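You operate a simulated robot arm through the tools that you are given. There is no shell and no other tool.

Carry out the task below with a simulated robot arm. There is one attempt and no reset: what you move stays moved.

## Task
Fit the yellow wax block, lead the blue twine over it and wind till it shines on the bobbin.
Fine: wax flap shut; twine over guide, dial stand and traverse slide, toggle in the bobbin's socket; firm layers, not overfull; leave the other block.

The check looks at the end state, three seconds after you hand in, the way a careful person would. Anything else that was tipped, shoved, dropped, spilled or broken makes it a failure.

## Robot
A 6-joint arm with a two-finger parallel gripper, fixed in place. Base frame: the origin is on the floor under the middle of its stand, x ahead of it, y to its left, z up; the work surface is at about z = 0.8. Readings come in m, degrees, newtons and seconds.
It reaches about 1.313 m from its shoulder. Its first joint turns from -166.0 to 166.0 degrees. Payload 3.43 kg.
The TCP is the grasp point between the finger pads, 0.034 m short of the fingertips. In the tool frame z runs along the fingers and y along their closing line. Largest opening 0.128 m; finger width 0.024, thickness 0.012; the body of the gripper, 0.048 by 0.13 m, starts 0.096 m behind the TCP.
Orientation is that of the tool frame in the base frame, as [roll, pitch, yaw] about the fixed x, y, z axes, in that order (R = Rz(yaw) Ry(pitch) Rx(roll)). With the fingers straight down and closing along the base's y, the tool's x points along the base's -x, its y along +y and its z along -z.

## Interface
- The arm moves only by the tool servo_tool. Its argument "rows" is a list of rows, each an object of numbers (a shift or turn left out is 0, a gripper value left out holds the last): "dx", "dy", "dz": the shift along the base's x, y, z in m; "rx", "ry", "rz": the turn, a rotation vector about the base's x, y, z in rad; "hand": the finger opening in m, from 0 to 0.128. In form: [{"dx": .., "dy": .., "dz": .., "rx": .., "ry": .., "rz": .., "hand": ..}, ...]. A call has 1 to 20 rows; each row shifts and turns the commanded pose from where the row before left it. A row lasts 0.2 s, in which the tool goes at most 0.05 m and 8.6 degrees; a call with a longer step from one row to the next is refused whole, and so is a gripper value outside its range. A pose out of reach is approached as far as the arm can. The call stops where the force on the tool passes 90 N (or 10 N more than at its start, if that is more) or the arm is blocked; 0.2 s more then pass. Each finger travels about 0.153 m/s and halts on what it meets, pressing with about 36 N; the grip force reading is that of the motor and also rises with nothing between the fingers. The clock runs only during rows and for 0.2 s after the last one: add rows that do not move to give the fingers time. The reply holds the time, the measured pose of the TCP, the force on the tool along the base axes, the opening and the grip force, in the units named above and with some noise, with the torque about the TCP (base axes, N m) and any sound that the robot's microphone picked up, and new pictures: "pictures" is both (left out), scene, wrist or none.
- Cameras (640 x 400 px; columns grow to the right, rows downward): "scene" is fixed at [0.3966, -0.6501, 1.5987]; the picture's right is [-0.71, 0.71, 0.04], its down [0.71, 0.71, -0.02] and it looks along [-0.04, 0.02, -1.00] (base axes); focal length 214 px, centre (320, 200). "wrist" rides on the gripper at [0.076, -0.011, -0.16] in the tool frame; the picture's right is [0.15, 0.99, 0.00], its down [-0.88, 0.13, -0.46] and it looks along [-0.45, 0.07, 0.89] (tool axes); focal length 234 px, centre (320, 200). There is no depth. A picture from a camera that has moved, and an enlarged one, comes with that camera's place and axes in the base frame and with its lens.
- enlarge(camera, box): a new picture of the part [left, top, right, bottom] of that camera's present view, enlarged. The clock stands still meanwhile.
- job_done(): hands the job in; it is judged then, once.

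Nothing tells you positions but the pictures and the camera data. Unless the task says otherwise, let go and move clear before handing in.

The tools are called after "Call:" as a command line: name --argument value ..., lists and objects as JSON in quotes. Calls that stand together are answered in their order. servo_tool: Moves the arm, as the interface text tells. Its arguments: {"type":"object","properties":{"rows":{"type":"array","items":{"type":"object","properties":{"dx":{"type":"number"},"dy":{"type":"number"},"dz":{"type":"number"},"rx":{"type":"number"},"ry":{"type":"number"},"rz":{"type":"number"},"hand":{"type":"number"}}}},"pictures":{"type":"string","enum":["both","scene","wrist","none"]}},"required":["rows"]} The other tools are called the same way: enlarge (camera, box) takes an enlarged picture of a part of a camera's view; job_done () hands the job in.

At the start:

```text
clock: 0.0
tool_pos: [0.3136, -0.5464, 1.1604]
orientation: [-179.9, -0.1, 179.9]
wrist_force: [0.1, 0.0, 0.3]
wrist_torque: [-0.05, 0.01, -0.01]
finger_gap: 0.1281
grasp_force: 0.0
```

scene: 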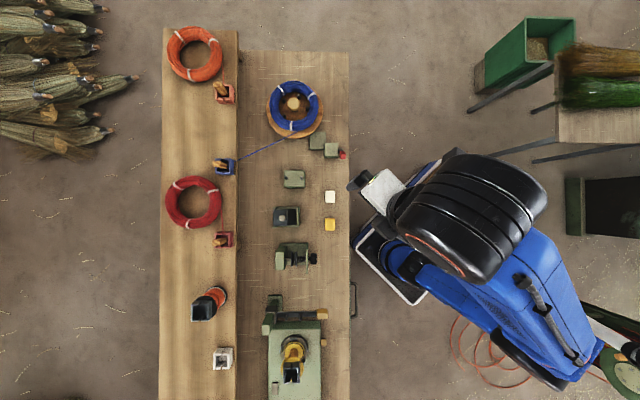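
wrist: 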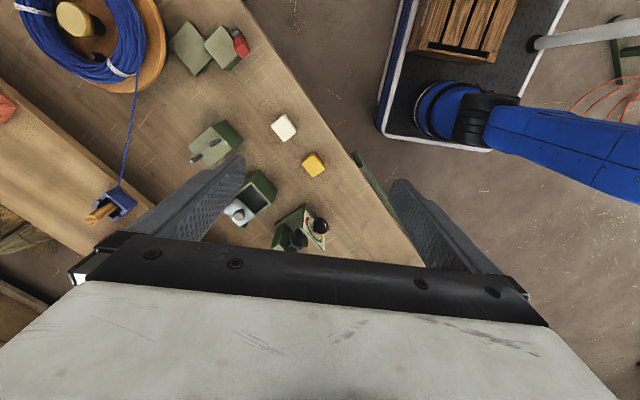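

I see a workbench with a blue twine coil, a row of small green stations, white and yellow wax blocks, and a winder machine at the far end. I'll look at everything in close-up before I move.

Call:
enlarge --camera "scene" --box '[240, 70, 360, 145]'

Call:
enlarge --camera "scene" --box '[250, 140, 362, 210]'

Call:
enlarge --camera "scene" --box '[250, 200, 362, 270]'

Call:
enlarge --camera "scene" --box '[240, 280, 368, 400]'

Call:
enlarge --camera "scene" --box '[160, 140, 256, 200]'

Call:
enlarge --camera "scene" --box '[160, 280, 272, 390]'

Call:
enlarge --camera "wrist" --box '[160, 0, 400, 150]'

Call:
enlarge --camera "wrist" --box '[170, 110, 350, 255]'

Call:
enlarge --camera "wrist" --box '[60, 140, 180, 240]'

```text
5.33 times, centred on (300, 108) of scene
camera zoom: at [0.3966, -0.6501, 1.5987], right [-0.71, 0.71, 0.04], down [0.71, 0.71, -0.02], along [-0.04, 0.02, -1.0], focal length 1144 px, centre (427, 693)
```

zoom: 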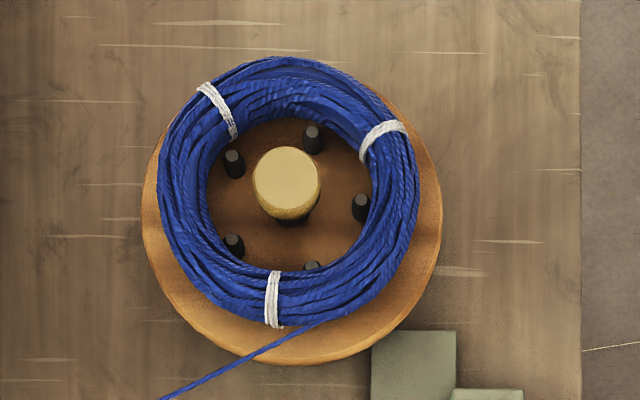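

```text
5.71 times, centred on (306, 175) of scene
camera zoom: at [0.3966, -0.6501, 1.5987], right [-0.71, 0.71, 0.04], down [0.71, 0.71, -0.02], along [-0.04, 0.02, -1.0], focal length 1226 px, centre (400, 343)
```

zoom: 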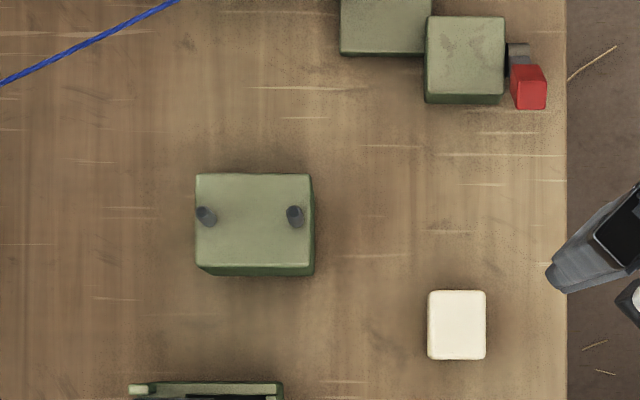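

```text
5.71 times, centred on (306, 235) of scene
camera zoom: at [0.3966, -0.6501, 1.5987], right [-0.71, 0.71, 0.04], down [0.71, 0.71, -0.02], along [-0.04, 0.02, -1.0], focal length 1226 px, centre (400, 0)
```

zoom: 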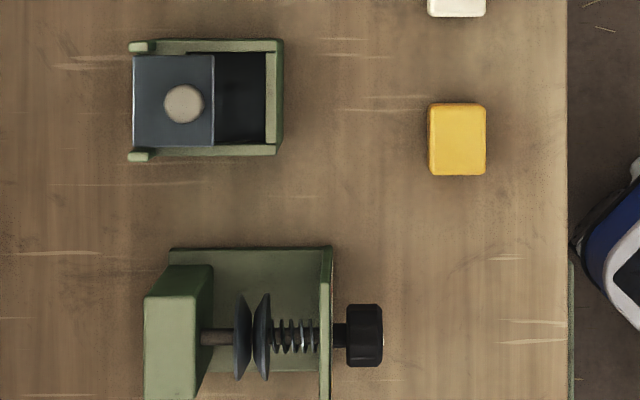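

```text
3.33 times, centred on (304, 340) of scene
camera zoom: at [0.3966, -0.6501, 1.5987], right [-0.71, 0.71, 0.04], down [0.71, 0.71, -0.02], along [-0.04, 0.02, -1.0], focal length 715 px, centre (373, -267)
```

zoom: 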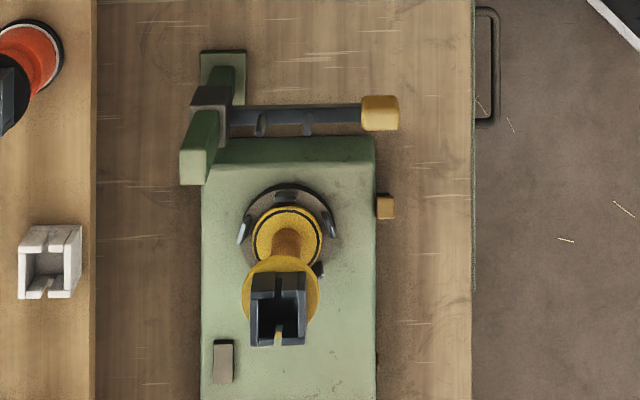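

```text
6.67 times, centred on (208, 170) of scene
camera zoom: at [0.3966, -0.6501, 1.5987], right [-0.71, 0.71, 0.04], down [0.71, 0.71, -0.02], along [-0.04, 0.02, -1.0], focal length 1430 px, centre (1067, 400)
```

zoom: 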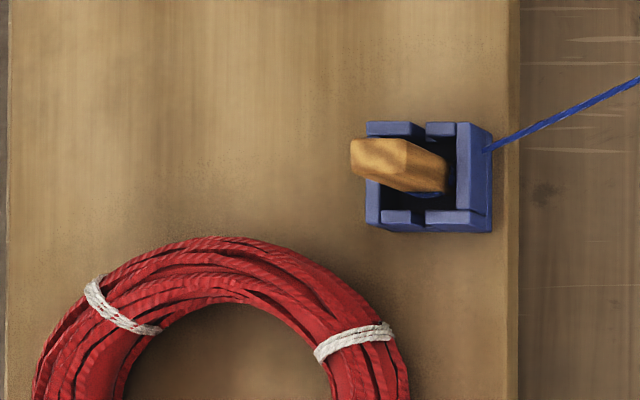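

```text
3.64 times, centred on (216, 335) of scene
camera zoom: at [0.3966, -0.6501, 1.5987], right [-0.71, 0.71, 0.04], down [0.71, 0.71, -0.02], along [-0.04, 0.02, -1.0], focal length 780 px, centre (698, -291)
```

zoom: 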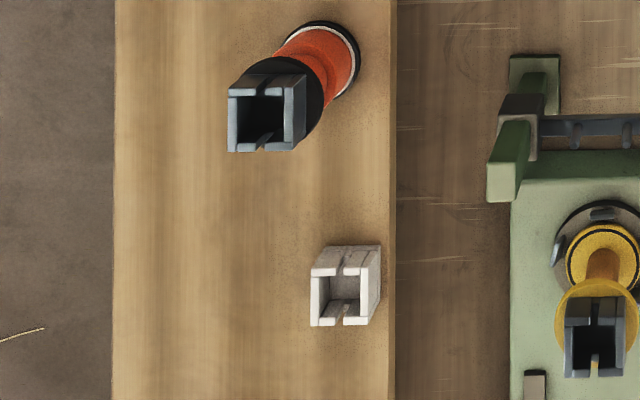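

```text
2.67 times, centred on (280, 75) of wrist
camera zoom: at [0.2391, -0.5561, 1.3207], right [-0.15, 0.99, 0.0], down [0.88, 0.13, 0.45], along [0.45, 0.06, -0.89], focal length 624 px, centre (427, 533)
```

zoom: 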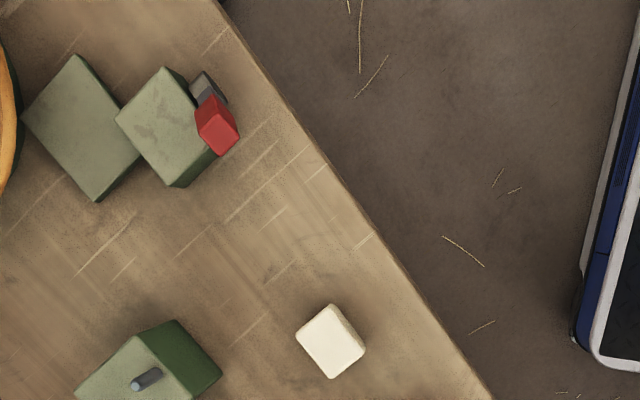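

```text
2.76 times, centred on (260, 182) of wrist
camera zoom: at [0.2391, -0.5561, 1.3207], right [-0.15, 0.99, 0.0], down [0.88, 0.13, 0.45], along [0.45, 0.06, -0.89], focal length 646 px, centre (486, 248)
```

zoom: 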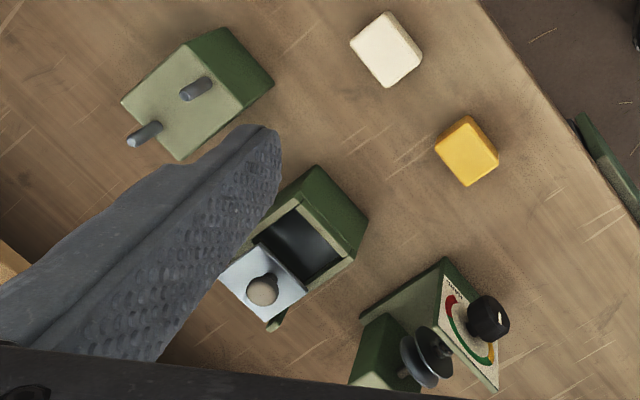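

```text
4.00 times, centred on (120, 190) of wrist
camera zoom: at [0.2391, -0.5561, 1.3207], right [-0.15, 0.99, 0.0], down [0.88, 0.13, 0.45], along [0.45, 0.06, -0.89], focal length 937 px, centre (1120, 240)
```

zoom: 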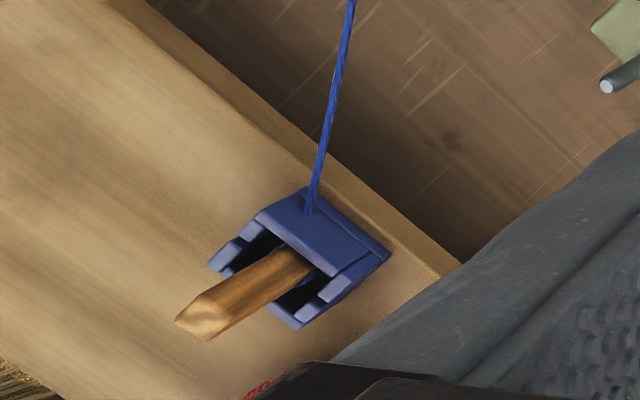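

The bench runs diagonally at my right, with the coil at one end and the winder at the other. I'll fly the wrist camera over the winder at a safe height to study it.

Call:
servo_tool --rows '[{"dx": 0.04, "dy": 0.02, "dz": 0.02}, {"dx": 0.04, "dy": 0.025}, {"dx": 0.04, "dy": 0.025}, {"dx": 0.04, "dy": 0.025}, {"dx": 0.04, "dy": 0.025}, {"dx": 0.04, "dy": 0.025}, {"dx": 0.04, "dy": 0.025}, {"dx": 0.04, "dy": 0.025}]' --pictures "both"

```text
clock: 1.8
tool_pos: [0.6317, -0.3511, 1.171]
orientation: [-179.8, -0.1, 179.9]
wrist_force: [0.8, 0.4, -0.3]
wrist_torque: [-0.04, -0.04, 0.01]
finger_gap: 0.1278
grasp_force: 0.0
out of reach, approached as far as the arm can: row 1
camera wrist: at [0.5568, -0.3604, 1.3308], right [-0.14, 0.99, 0.0], down [0.88, 0.13, 0.46], along [0.45, 0.06, -0.89], focal length 234 px, centre (320, 200)
```

scene: 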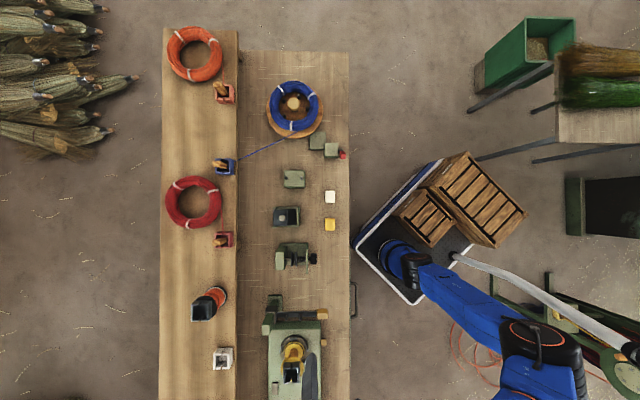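
wrist: 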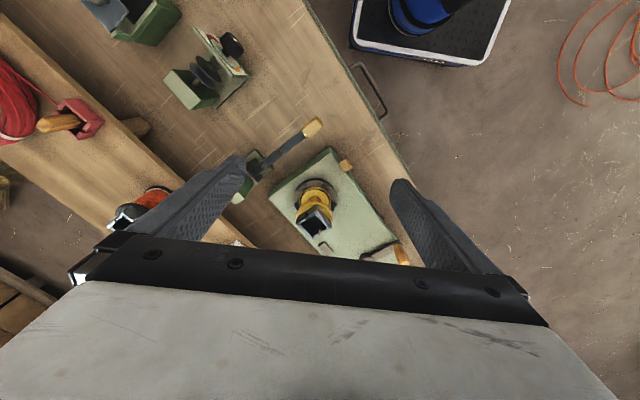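

The winder is in view; I'll enlarge it and the dial stand from here.

Call:
enlarge --camera "wrist" --box '[230, 100, 430, 270]'

Call:
enlarge --camera "wrist" --box '[80, 0, 340, 160]'

Call:
enlarge --camera "wrist" --box '[90, 150, 260, 260]'

```text
2.35 times, centred on (330, 185) of wrist
camera zoom: at [0.5568, -0.3604, 1.3308], right [-0.14, 0.99, 0.0], down [0.88, 0.13, 0.46], along [0.45, 0.06, -0.89], focal length 551 px, centre (296, 235)
```

zoom: 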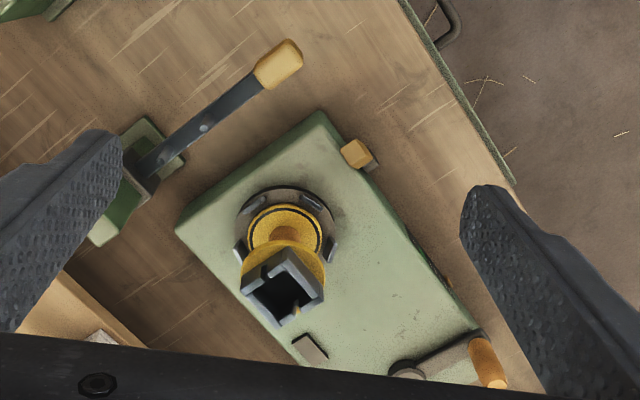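

```text
2.46 times, centred on (210, 80) of wrist
camera zoom: at [0.5568, -0.3604, 1.3308], right [-0.14, 0.99, 0.0], down [0.88, 0.13, 0.46], along [0.45, 0.06, -0.89], focal length 576 px, centre (591, 495)
```

zoom: 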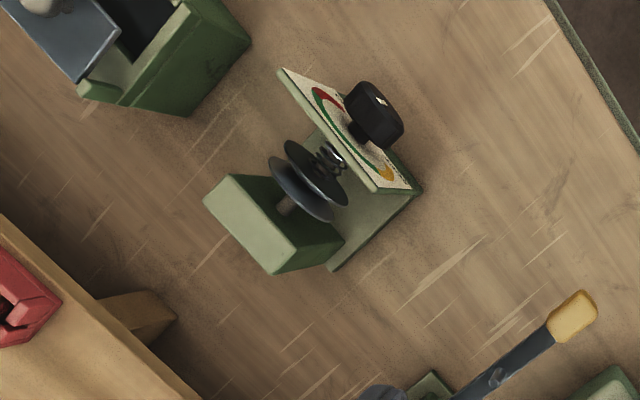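

```text
3.64 times, centred on (175, 205) of wrist
camera zoom: at [0.5568, -0.3604, 1.3308], right [-0.14, 0.99, 0.0], down [0.88, 0.13, 0.46], along [0.45, 0.06, -0.89], focal length 852 px, centre (847, 182)
```

zoom: 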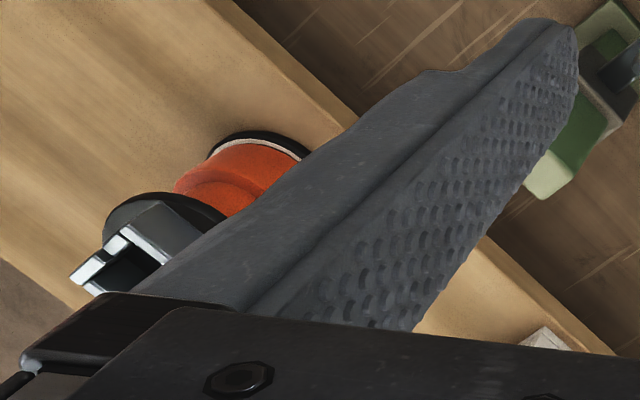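

I see the winder is hand cranked, with a small wooden lever on its robot side. Next I move over the wax box, turned to match the bench, to study the wax box, guide and dial stand.

Call:
servo_tool --rows '[{"dx": -0.0167, "dy": -0.042, "dz": -0.015, "rz": -0.0982}, {"dx": -0.0167, "dy": -0.042, "dz": -0.015, "rz": -0.0982}, {"dx": -0.0167, "dy": -0.042, "dz": -0.015, "rz": -0.0982}, {"dx": -0.0167, "dy": -0.042, "dz": -0.015, "rz": -0.0982}, {"dx": -0.0167, "dy": -0.042, "dz": -0.015, "rz": -0.0982}, {"dx": -0.0167, "dy": -0.042, "dz": -0.015, "rz": -0.0982}, {"dx": -0.0167, "dy": -0.042, "dz": -0.015, "rz": -0.0982}, {"dx": -0.0167, "dy": -0.042, "dz": -0.015, "rz": -0.0982}, {}]' --pictures "wrist"

```text
clock: 3.8
tool_pos: [0.4955, -0.6873, 1.0501]
orientation: [-179.8, 0.0, 134.8]
wrist_force: [0.3, 0.0, -0.3]
wrist_torque: [-0.02, -0.03, -0.01]
finger_gap: 0.1282
grasp_force: 0.1
camera wrist: at [0.4372, -0.6405, 1.209], right [0.6, 0.8, 0.0], down [0.71, -0.53, 0.45], along [0.36, -0.27, -0.89], focal length 234 px, centre (320, 200)
```

wrist: 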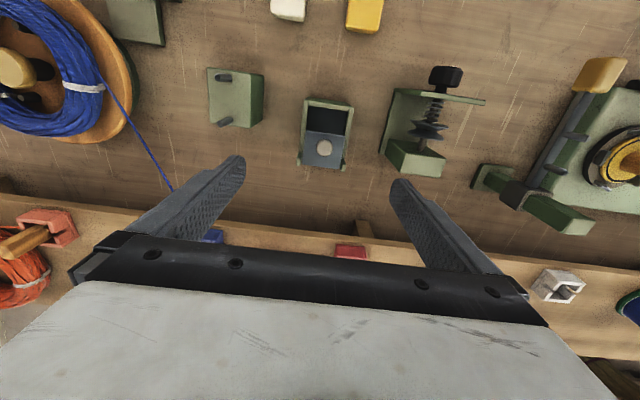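

Call:
enlarge --camera "wrist" --box '[270, 70, 390, 190]'

Call:
enlarge --camera "wrist" --box '[170, 40, 310, 150]'

Call:
enlarge --camera "wrist" --box '[360, 50, 510, 190]'

Call:
enlarge --camera "wrist" --box '[450, 40, 640, 250]'

Call:
enlarge --camera "wrist" --box '[0, 0, 200, 200]'

```text
3.33 times, centred on (330, 130) of wrist
camera zoom: at [0.4372, -0.6405, 1.209], right [0.6, 0.8, 0.0], down [0.71, -0.53, 0.45], along [0.36, -0.27, -0.89], focal length 781 px, centre (287, 433)
```

zoom: 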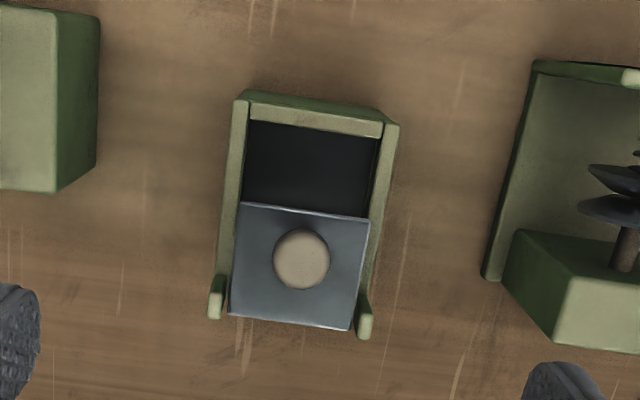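

```text
3.64 times, centred on (240, 95) of wrist
camera zoom: at [0.4372, -0.6405, 1.209], right [0.6, 0.8, 0.0], down [0.71, -0.53, 0.45], along [0.36, -0.27, -0.89], focal length 852 px, centre (611, 582)
```

zoom: 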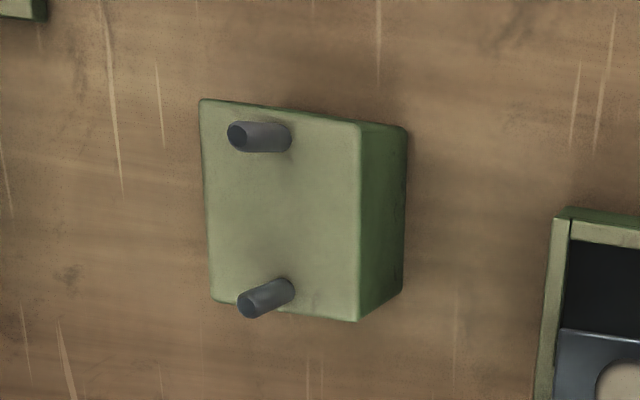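

```text
2.86 times, centred on (435, 120) of wrist
camera zoom: at [0.4372, -0.6405, 1.209], right [0.6, 0.8, 0.0], down [0.71, -0.53, 0.45], along [0.36, -0.27, -0.89], focal length 669 px, centre (-9, 429)
```

zoom: 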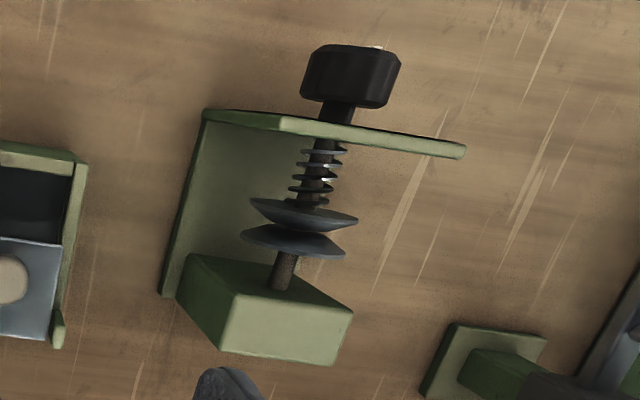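

```text
1.90 times, centred on (545, 145) of wrist
camera zoom: at [0.4372, -0.6405, 1.209], right [0.6, 0.8, 0.0], down [0.71, -0.53, 0.45], along [0.36, -0.27, -0.89], focal length 446 px, centre (-109, 305)
```

zoom: 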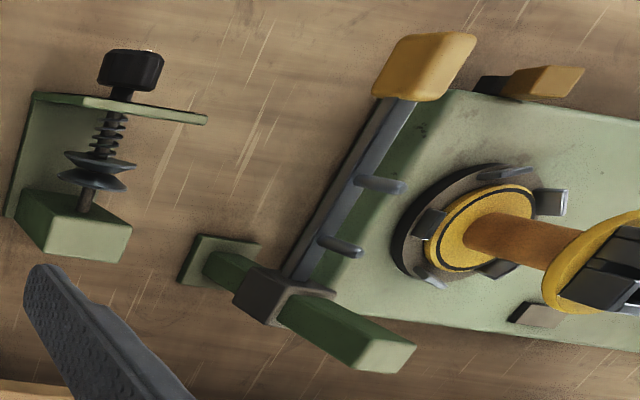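

```text
2.00 times, centred on (100, 100) of wrist
camera zoom: at [0.4372, -0.6405, 1.209], right [0.6, 0.8, 0.0], down [0.71, -0.53, 0.45], along [0.36, -0.27, -0.89], focal length 468 px, centre (760, 400)
```

zoom: 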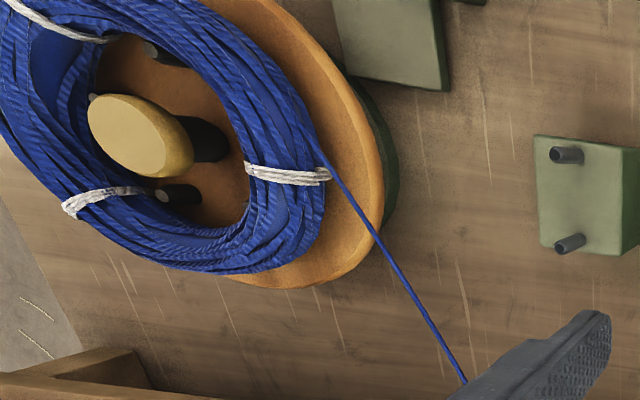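

The wax box has a sliding plate with a knob, the dial stand has spring discs, and the traverse is an arm on a vertical post. I need an oblique view to understand heights, so I'll tilt the camera down toward the wax box from the robot side.

Call:
servo_tool --rows '[{"dx": -0.0138, "dy": 0.0141, "dz": 0.01, "rx": -0.0926, "ry": -0.0926}, {"dx": -0.0138, "dy": 0.0141, "dz": 0.0, "rx": -0.0926, "ry": -0.0926}, {"dx": -0.0138, "dy": 0.0141, "dz": -0.01, "rx": -0.0926, "ry": -0.0926}, {"dx": -0.0138, "dy": 0.0141, "dz": -0.01, "rx": -0.0926, "ry": -0.0926}, {"dx": -0.0138, "dy": 0.0141, "dz": -0.01, "rx": -0.0926, "ry": -0.0926}, {"dx": -0.0138, "dy": 0.0141, "dz": -0.01, "rx": -0.0926, "ry": -0.0926}, {}]' --pictures "wrist"

```text
clock: 5.4
tool_pos: [0.4159, -0.6011, 1.0215]
orientation: [-179.9, 45.0, 134.9]
wrist_force: [-0.1, 0.5, -0.3]
wrist_torque: [0.01, 0.04, -0.01]
finger_gap: 0.1281
grasp_force: 0.0
camera wrist: at [0.2922, -0.4908, 1.0813], right [0.63, 0.77, -0.1], down [0.3, -0.12, 0.94], along [0.72, -0.63, -0.31], focal length 234 px, centre (320, 200)
```

wrist: 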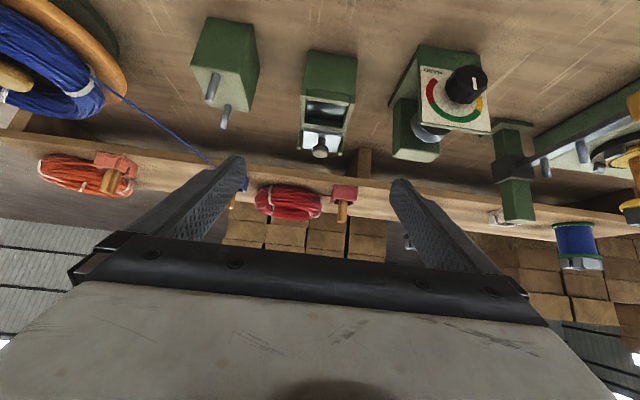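

Call:
enlarge --camera "wrist" --box '[380, 30, 510, 170]'

Call:
enlarge --camera "wrist" --box '[280, 30, 390, 170]'

Call:
enlarge --camera "wrist" --box '[480, 80, 640, 280]'

Call:
enlarge --camera "wrist" --box '[60, 0, 280, 220]'

```text
2.86 times, centred on (445, 100) of wrist
camera zoom: at [0.2922, -0.4908, 1.0813], right [0.63, 0.77, -0.1], down [0.3, -0.12, 0.94], along [0.72, -0.63, -0.31], focal length 669 px, centre (-37, 486)
```

zoom: 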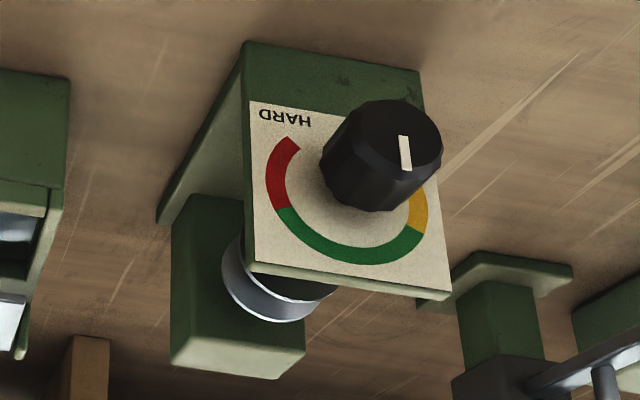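

```text
2.86 times, centred on (335, 100) of wrist
camera zoom: at [0.2922, -0.4908, 1.0813], right [0.63, 0.77, -0.1], down [0.3, -0.12, 0.94], along [0.72, -0.63, -0.31], focal length 669 px, centre (277, 486)
```

zoom: 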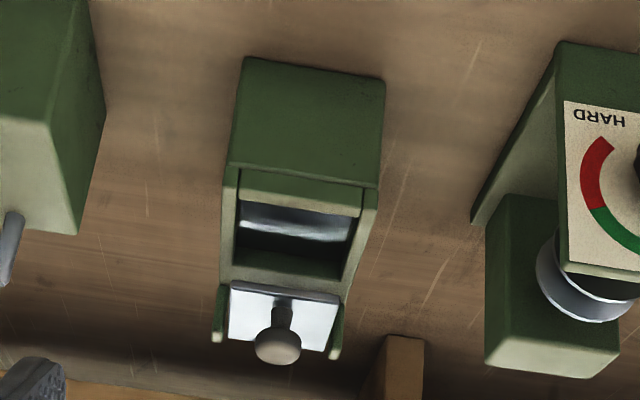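

```text
2.00 times, centred on (560, 180) of wrist
camera zoom: at [0.2922, -0.4908, 1.0813], right [0.63, 0.77, -0.1], down [0.3, -0.12, 0.94], along [0.72, -0.63, -0.31], focal length 468 px, centre (-160, 240)
```

zoom: 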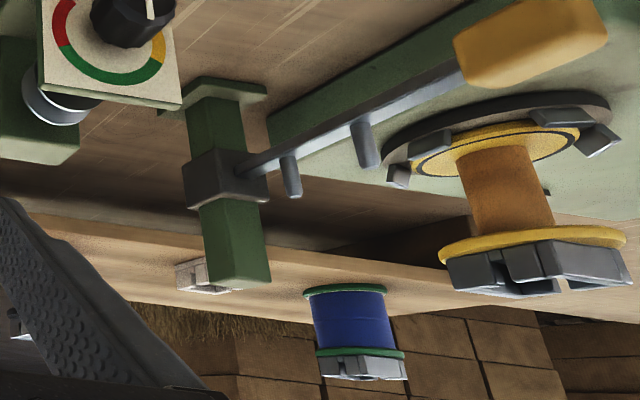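

```text
1.82 times, centred on (170, 110) of wrist
camera zoom: at [0.2922, -0.4908, 1.0813], right [0.63, 0.77, -0.1], down [0.3, -0.12, 0.94], along [0.72, -0.63, -0.31], focal length 426 px, centre (593, 364)
```

zoom: 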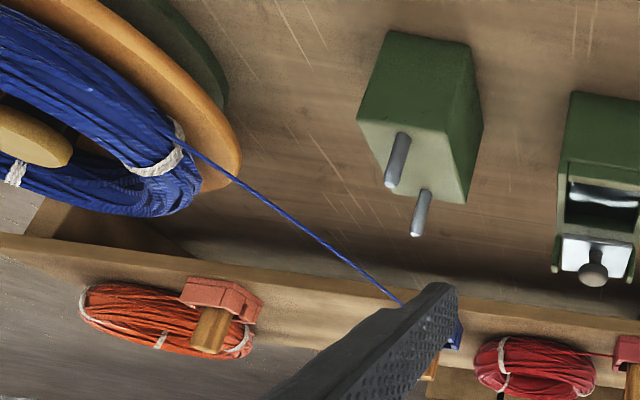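

The dial, flap and traverse are clearer now. I'll swing the camera to look along the line of stations from the coil side, to judge the flap's hinge, the heights and the discs.

Call:
servo_tool --rows '[{"dz": 0.015, "rz": 0.1428}, {"dx": -0.002, "dy": -0.0173, "rz": 0.1428}, {"dx": -0.002, "dy": -0.0173, "rz": 0.1428}, {"dx": -0.002, "dy": -0.0173, "rz": 0.1428}, {"dx": -0.002, "dy": -0.0173, "rz": 0.1428}, {"dx": -0.002, "dy": -0.0173, "rz": 0.1428}, {"dx": -0.002, "dy": -0.0173, "rz": 0.1428}, {"dx": -0.002, "dy": -0.0173, "rz": 0.1428}, {"dx": -0.002, "dy": -0.0173, "rz": 0.1428}, {"dx": -0.002, "dy": -0.0173, "rz": 0.1428}, {"dx": -0.002, "dy": -0.0173, "rz": 0.1428}, {}]' --pictures "wrist"

```text
clock: 8.0
tool_pos: [0.4385, -0.7245, 0.9475]
orientation: [-178.6, 44.3, -135.1]
wrist_force: [0.4, -0.3, 0.0]
wrist_torque: [-0.01, 0.03, -0.02]
finger_gap: 0.1277
grasp_force: 0.1
out of reach, approached as far as the arm can: row 9, 10, 11
camera wrist: at [0.3276, -0.8465, 1.0088], right [-0.76, 0.64, -0.12], down [0.12, 0.32, 0.94], along [0.64, 0.7, -0.32], focal length 234 px, centre (320, 200)
```

wrist: 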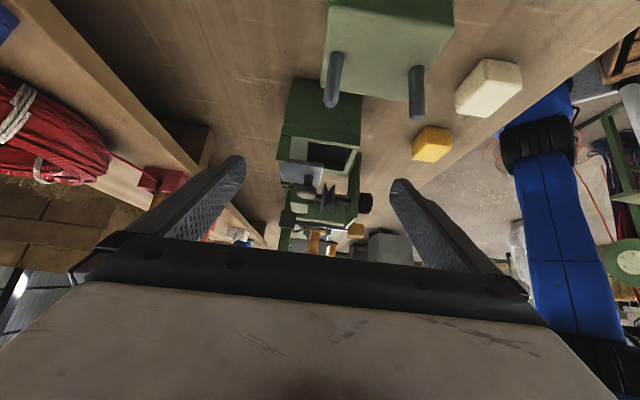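

The pose drifted lower because the reach ran out there, so I must be careful with that orientation. I'll use the view first.

Call:
enlarge --camera "wrist" --box '[260, 60, 400, 260]'

Call:
enlarge --camera "wrist" --box '[260, 60, 380, 160]'

Call:
enlarge --camera "wrist" --box '[280, 140, 400, 260]'

Call:
enlarge --camera "scene" --box '[200, 120, 400, 260]'

```text
2.00 times, centred on (330, 160) of wrist
camera zoom: at [0.3276, -0.8465, 1.0088], right [-0.76, 0.64, -0.12], down [0.12, 0.32, 0.94], along [0.64, 0.7, -0.32], focal length 468 px, centre (300, 280)
```

zoom: 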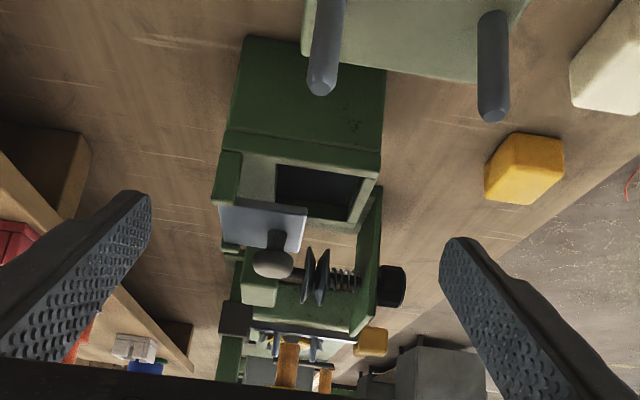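

```text
4.00 times, centred on (320, 110) of wrist
camera zoom: at [0.3276, -0.8465, 1.0088], right [-0.76, 0.64, -0.12], down [0.12, 0.32, 0.94], along [0.64, 0.7, -0.32], focal length 937 px, centre (320, 560)
```

zoom: 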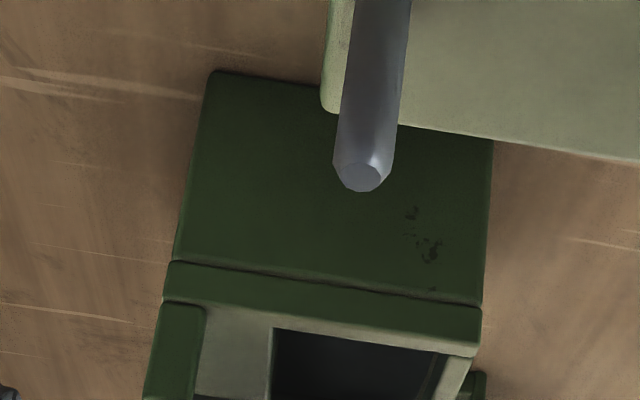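

```text
3.33 times, centred on (340, 200) of wrist
camera zoom: at [0.3276, -0.8465, 1.0088], right [-0.76, 0.64, -0.12], down [0.12, 0.32, 0.94], along [0.64, 0.7, -0.32], focal length 781 px, centre (253, 200)
```

zoom: 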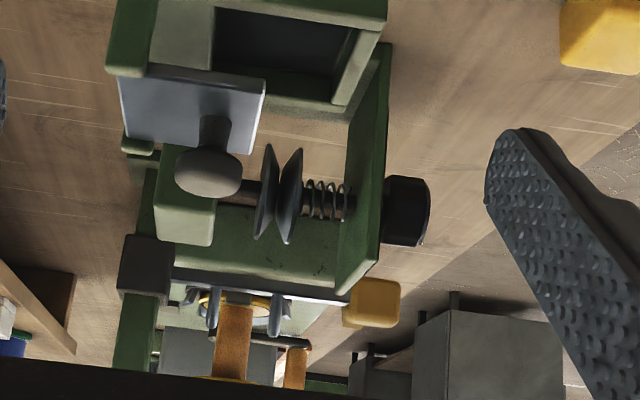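

```text
2.86 times, centred on (300, 190) of scene
camera zoom: at [0.3966, -0.6501, 1.5987], right [-0.71, 0.71, 0.04], down [0.71, 0.71, -0.02], along [-0.04, 0.02, -1.0], focal length 613 px, centre (377, 229)
```

zoom: 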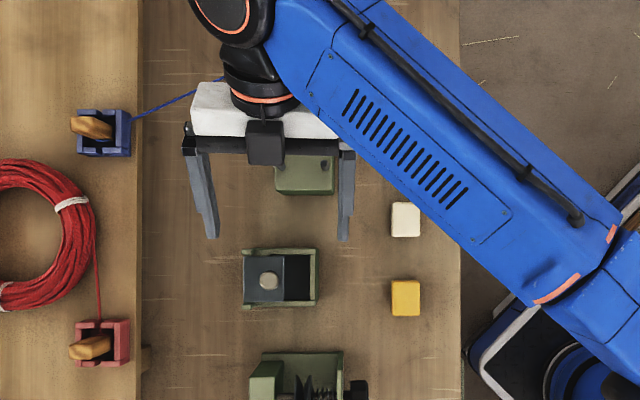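

The flap plate seems to lie flat, about 2 cm above the box rim between two lugs. I'll back out of this stretched pose, straightening the tool as it rises, and then inspect the coil's red-tipped block.

Call:
servo_tool --rows '[{"dz": 0.02, "rx": -0.0926, "ry": 0.0926}, {"dz": 0.02, "rx": -0.0926, "ry": 0.0926}, {"dz": 0.02, "rx": -0.0926, "ry": 0.0926}, {"dz": 0.02, "rx": -0.0926, "ry": 0.0926}, {"dz": 0.02, "rx": -0.0926, "ry": 0.0926}, {"dz": 0.02, "rx": -0.0926, "ry": 0.0926}, {}]' --pictures "both"

```text
clock: 9.6
tool_pos: [0.4364, -0.7251, 1.0689]
orientation: [-179.8, -0.2, -135.1]
wrist_force: [-0.7, 1.1, 0.1]
wrist_torque: [0.0, 0.05, -0.02]
finger_gap: 0.1282
grasp_force: 0.1
camera wrist: at [0.3932, -0.7847, 1.2286], right [-0.8, 0.6, 0.0], down [0.53, 0.72, 0.45], along [0.27, 0.36, -0.89], focal length 234 px, centre (320, 200)
```

scene: 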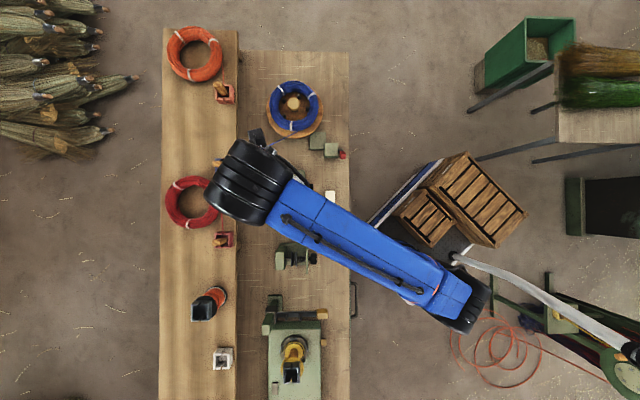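
wrist: 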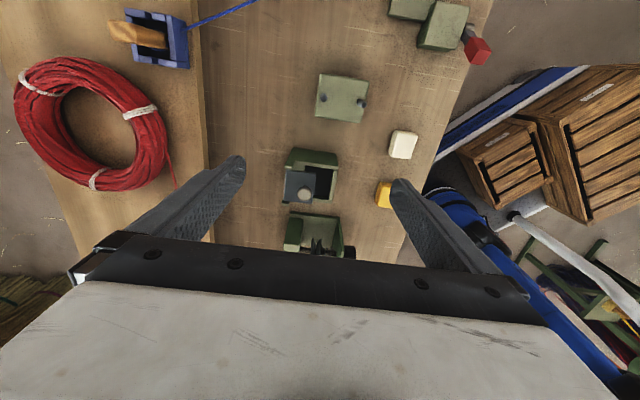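

Call:
enlarge --camera "wrist" --box '[380, 0, 510, 80]'

Call:
enlarge --camera "wrist" --box '[90, 0, 220, 80]'

Call:
enlarge --camera "wrist" --box '[270, 130, 370, 260]'

```text
4.92 times, centred on (445, 40) of wrist
camera zoom: at [0.3932, -0.7847, 1.2286], right [-0.8, 0.6, 0.0], down [0.53, 0.72, 0.45], along [0.27, 0.36, -0.89], focal length 1153 px, centre (-295, 988)
```

zoom: 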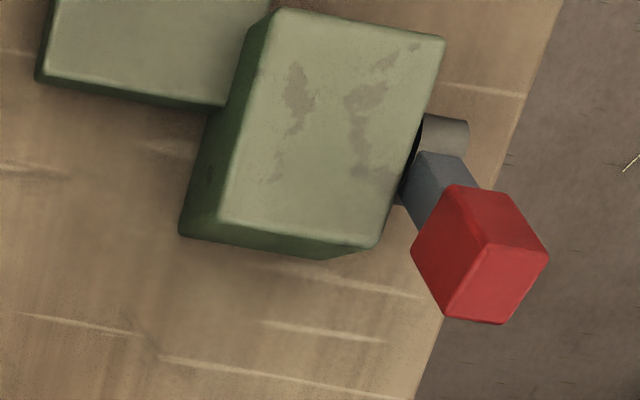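

```text
4.92 times, centred on (155, 40) of wrist
camera zoom: at [0.3932, -0.7847, 1.2286], right [-0.8, 0.6, 0.0], down [0.53, 0.72, 0.45], along [0.27, 0.36, -0.89], focal length 1153 px, centre (1132, 988)
```

zoom: 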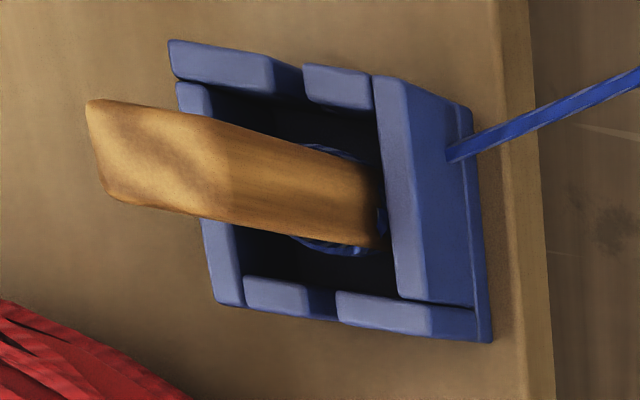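

```text
3.08 times, centred on (320, 195) of wrist
camera zoom: at [0.3932, -0.7847, 1.2286], right [-0.8, 0.6, 0.0], down [0.53, 0.72, 0.45], along [0.27, 0.36, -0.89], focal length 720 px, centre (320, 215)
```

zoom: 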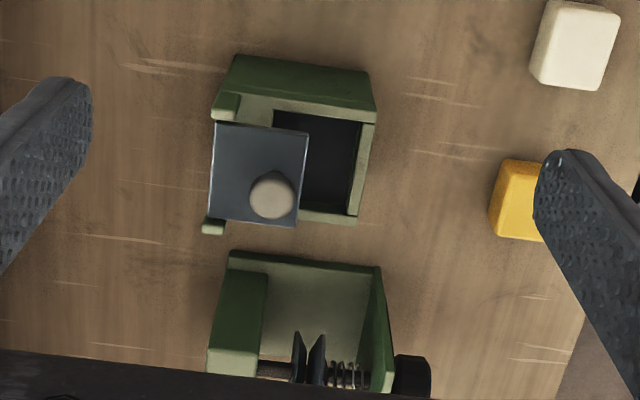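

The toggle is an upright wooden peg in the blue cradle, and a red-handled lever sits on a block by the coil turntable. I'll look at that lever from the robot side.

Call:
servo_tool --rows '[{"dz": 0.03, "rz": -0.1428}, {"dx": -0.0275, "dy": 0.0075, "dz": 0.01, "rz": -0.1428}, {"dx": -0.0275, "dy": 0.0075, "rz": -0.1428}, {"dx": -0.0275, "dy": 0.0075, "rz": -0.1428}, {"dx": -0.0275, "dy": 0.0075, "rz": -0.1428}, {"dx": -0.0275, "dy": 0.0075, "rz": -0.1428}, {"dx": -0.0275, "dy": 0.0075, "rz": -0.1428}, {"dx": -0.0275, "dy": 0.0075, "rz": -0.1428}, {"dx": -0.0275, "dy": 0.0075, "rz": -0.1428}, {"dx": -0.0275, "dy": 0.0075, "rz": -0.1428}, {"dx": -0.0275, "dy": 0.0075, "rz": -0.1428}, {}]' --pictures "wrist"

Call:
enlarge --camera "wrist" --box '[200, 60, 460, 230]'

```text
clock: 12.2
tool_pos: [0.1626, -0.6501, 1.1084]
orientation: [-179.8, -0.1, 134.7]
wrist_force: [-1.2, 0.5, -0.6]
wrist_torque: [0.0, 0.0, 0.01]
finger_gap: 0.1279
grasp_force: 0.2
camera wrist: at [0.1033, -0.6029, 1.268], right [0.6, 0.8, 0.0], down [0.71, -0.53, 0.45], along [0.36, -0.27, -0.89], focal length 234 px, centre (320, 200)
```

wrist: 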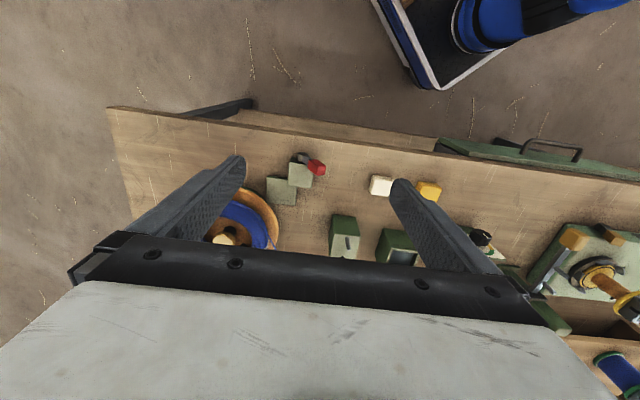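

```text
2.35 times, centred on (330, 145) of wrist
camera zoom: at [0.1033, -0.6029, 1.268], right [0.6, 0.8, 0.0], down [0.71, -0.53, 0.45], along [0.36, -0.27, -0.89], focal length 551 px, centre (296, 329)
```

zoom: 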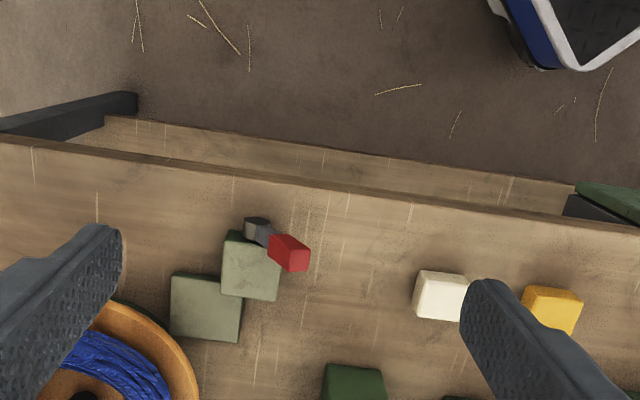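

Call:
servo_tool --rows '[{"dx": -0.004, "dy": 0.001, "dz": -0.02, "rx": -0.0849, "ry": -0.0849}, {"dx": -0.004, "dy": 0.001, "dz": -0.02, "rx": -0.0849, "ry": -0.0849}, {"dx": -0.004, "dy": 0.001, "dz": -0.02, "rx": -0.0849, "ry": -0.0849}, {"dx": -0.004, "dy": 0.001, "dz": -0.02, "rx": -0.0849, "ry": -0.0849}, {"dx": -0.004, "dy": 0.001, "dz": -0.02, "rx": -0.0849, "ry": -0.0849}, {}]' --pictures "wrist"

Call:
enlarge --camera "wrist" --box '[240, 60, 400, 200]'

Call:
enlarge --camera "wrist" --box '[280, 100, 360, 160]'

```text
clock: 13.6
tool_pos: [0.1434, -0.644, 1.0099]
orientation: [-179.8, 34.3, 134.9]
wrist_force: [-0.3, 0.3, 0.3]
wrist_torque: [-0.01, 0.03, 0.02]
finger_gap: 0.1279
grasp_force: 0.0
camera wrist: at [0.03, -0.5426, 1.0985], right [0.62, 0.78, -0.08], down [0.42, -0.24, 0.87], along [0.66, -0.57, -0.48], focal length 234 px, centre (320, 200)
```

wrist: 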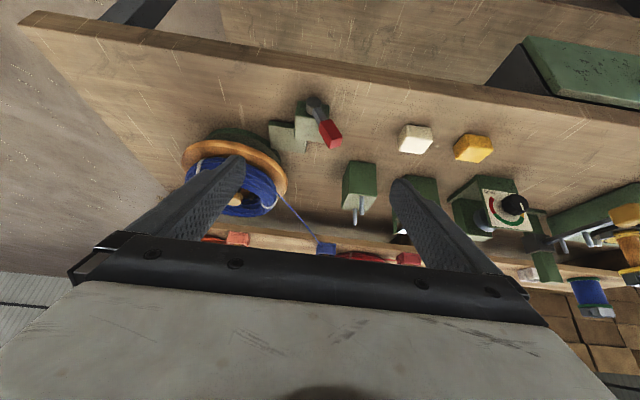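

```text
2.86 times, centred on (320, 130) of wrist
camera zoom: at [0.03, -0.5426, 1.0985], right [0.62, 0.78, -0.08], down [0.42, -0.24, 0.87], along [0.66, -0.57, -0.48], focal length 669 px, centre (320, 400)
```

zoom: 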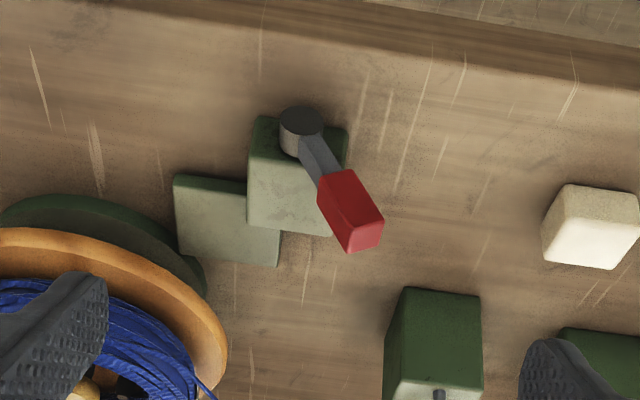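

```text
6.67 times, centred on (320, 130) of wrist
camera zoom: at [0.03, -0.5426, 1.0985], right [0.62, 0.78, -0.08], down [0.42, -0.24, 0.87], along [0.66, -0.57, -0.48], focal length 1561 px, centre (320, 667)
```

zoom: 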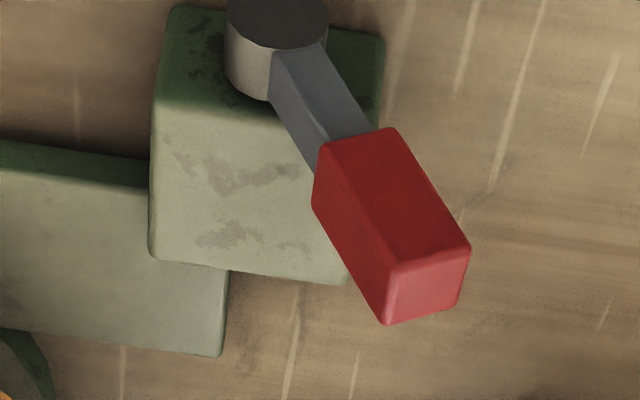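

The coil lever leans toward the stations from a horizontal pivot, so it is probably a brake. Now I'll look at the winder from the robot side: its lever, crank and bobbin socket.

Call:
servo_tool --rows '[{"dx": 0.0339, "dy": 0.0306, "dz": 0.01}, {"dx": 0.0339, "dy": 0.0306, "dz": 0.01}, {"dx": 0.0339, "dy": 0.0306, "dz": 0.005}, {"dx": 0.0339, "dy": 0.0306, "dz": 0.005}, {"dx": 0.0339, "dy": 0.0306, "dz": 0.005}, {"dx": 0.0339, "dy": 0.0306, "dz": 0.005}, {"dx": 0.0339, "dy": 0.0306, "dz": 0.005}, {"dx": 0.0339, "dy": 0.0306, "dz": 0.005}, {"dx": 0.0339, "dy": 0.0306, "dz": 0.005}, {"dx": 0.0339, "dy": 0.0306, "dz": 0.005}, {"dx": 0.0339, "dy": 0.0306, "dz": 0.005}, {"dx": 0.0339, "dy": 0.0306, "dz": 0.005}, {"dx": 0.0339, "dy": 0.0306, "dz": 0.005}, {"dx": 0.0339, "dy": 0.0306, "dz": 0.005}, {"dx": 0.0339, "dy": 0.0306, "dz": 0.005}, {}]' --pictures "wrist"

Call:
enlarge --camera "wrist" --box '[220, 20, 440, 220]'

```text
clock: 17.0
tool_pos: [0.6544, -0.1847, 1.095]
orientation: [-179.9, 34.4, 135.0]
wrist_force: [-0.4, 0.1, 0.7]
wrist_torque: [0.01, -0.01, -0.01]
finger_gap: 0.1282
grasp_force: 0.1
camera wrist: at [0.5394, -0.0834, 1.1835], right [0.62, 0.78, -0.08], down [0.42, -0.24, 0.87], along [0.66, -0.57, -0.48], focal length 234 px, centre (320, 200)
```

wrist: 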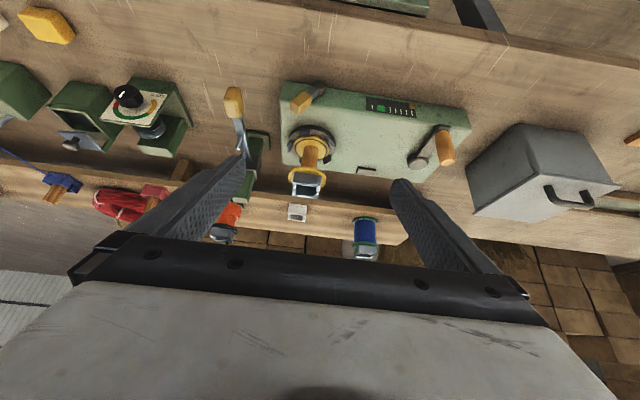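

```text
2.00 times, centred on (330, 120) of wrist
camera zoom: at [0.5394, -0.0834, 1.1835], right [0.62, 0.78, -0.08], down [0.42, -0.24, 0.87], along [0.66, -0.57, -0.48], focal length 468 px, centre (300, 360)
```

zoom: 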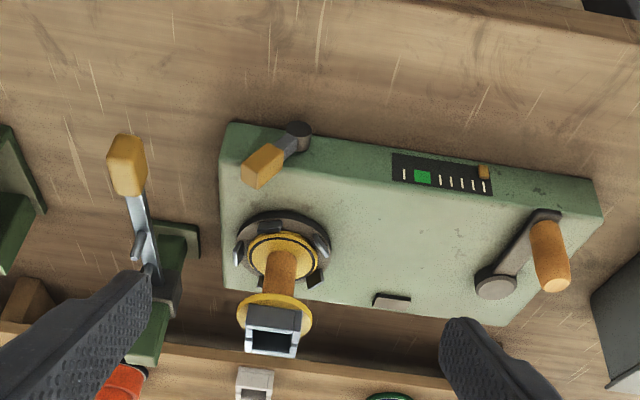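

The winder's front face carries a scale with a green zone and an orange marker, likely the fill gauge. I'll zoom on it, the levers and the crank.

Call:
enlarge --camera "wrist" --box '[350, 80, 440, 130]'

Call:
enlarge --camera "wrist" --box '[270, 70, 360, 210]'

Call:
enlarge --camera "wrist" --box '[340, 90, 480, 190]'

Call:
enlarge --camera "wrist" --box '[80, 60, 210, 170]'

Call:
enlarge --camera "wrist" --box '[0, 0, 140, 160]'

Call:
enlarge --camera "wrist" --box '[200, 190, 400, 270]'

```text
7.11 times, centred on (395, 105) of wrist
camera zoom: at [0.5394, -0.0834, 1.1835], right [0.62, 0.78, -0.08], down [0.42, -0.24, 0.87], along [0.66, -0.57, -0.48], focal length 1665 px, centre (-213, 876)
```

zoom: 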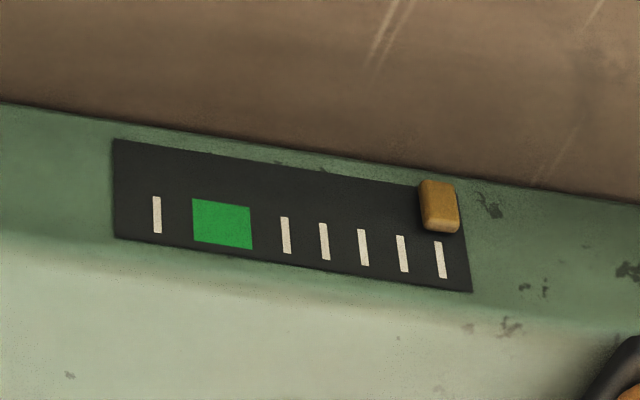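

```text
2.86 times, centred on (315, 140) of wrist
camera zoom: at [0.5394, -0.0834, 1.1835], right [0.62, 0.78, -0.08], down [0.42, -0.24, 0.87], along [0.66, -0.57, -0.48], focal length 669 px, centre (334, 371)
```

zoom: 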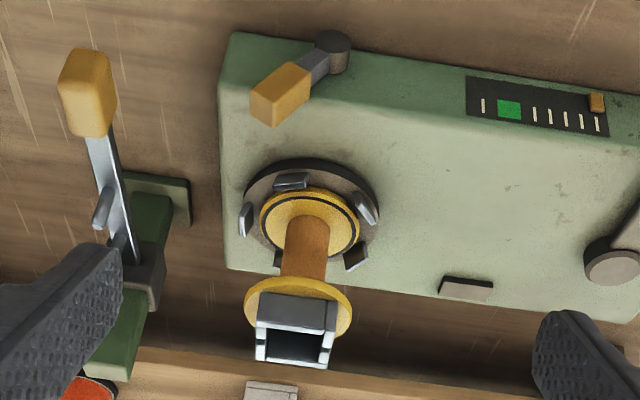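

```text
4.00 times, centred on (410, 140) of wrist
camera zoom: at [0.5394, -0.0834, 1.1835], right [0.62, 0.78, -0.08], down [0.42, -0.24, 0.87], along [0.66, -0.57, -0.48], focal length 937 px, centre (-40, 440)
```

zoom: 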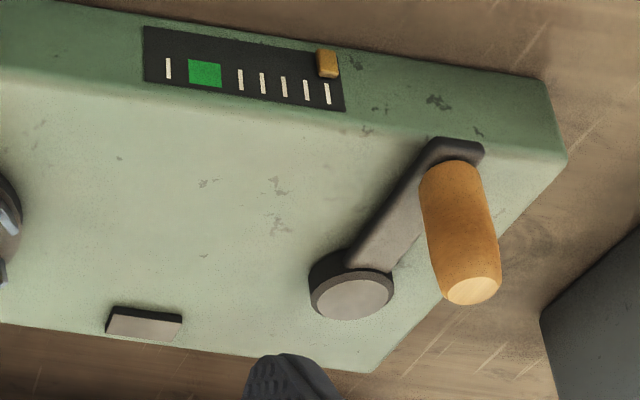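

```text
3.64 times, centred on (145, 115) of wrist
camera zoom: at [0.5394, -0.0834, 1.1835], right [0.62, 0.78, -0.08], down [0.42, -0.24, 0.87], along [0.66, -0.57, -0.48], focal length 852 px, centre (956, 509)
```

zoom: 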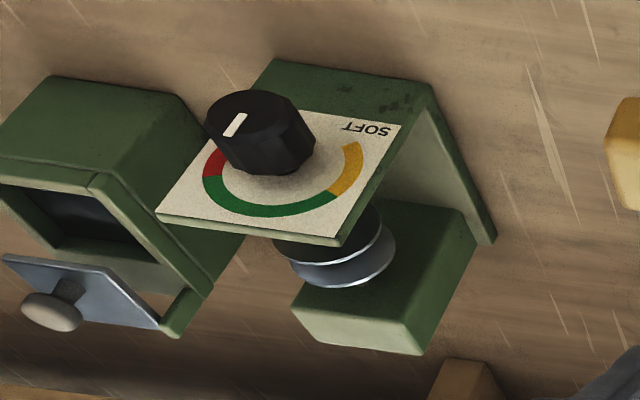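

```text
2.50 times, centred on (70, 80) of wrist
camera zoom: at [0.5394, -0.0834, 1.1835], right [0.62, 0.78, -0.08], down [0.42, -0.24, 0.87], along [0.66, -0.57, -0.48], focal length 585 px, centre (945, 500)
```

zoom: 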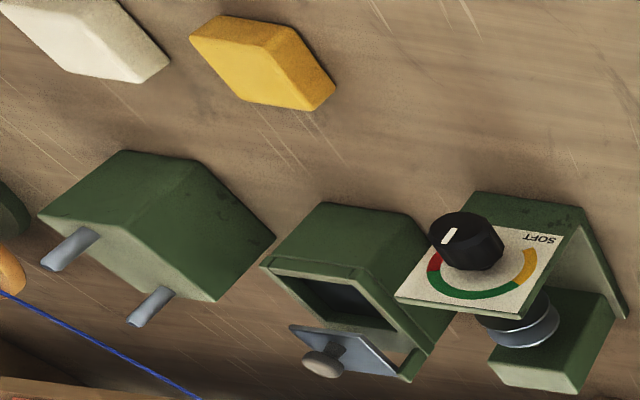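

```text
3.20 times, centred on (300, 230) of wrist
camera zoom: at [0.5394, -0.0834, 1.1835], right [0.62, 0.78, -0.08], down [0.42, -0.24, 0.87], along [0.66, -0.57, -0.48], focal length 749 px, centre (384, 104)
```

zoom: 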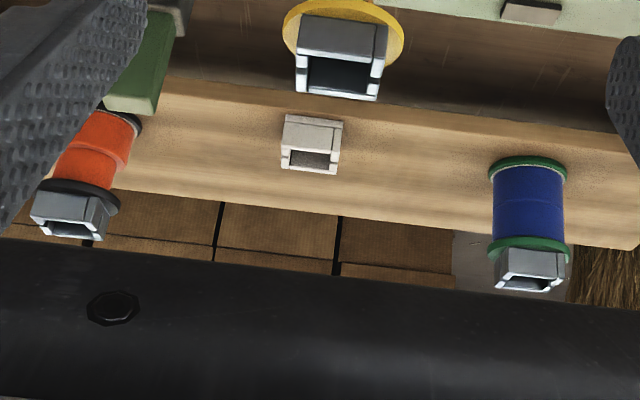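

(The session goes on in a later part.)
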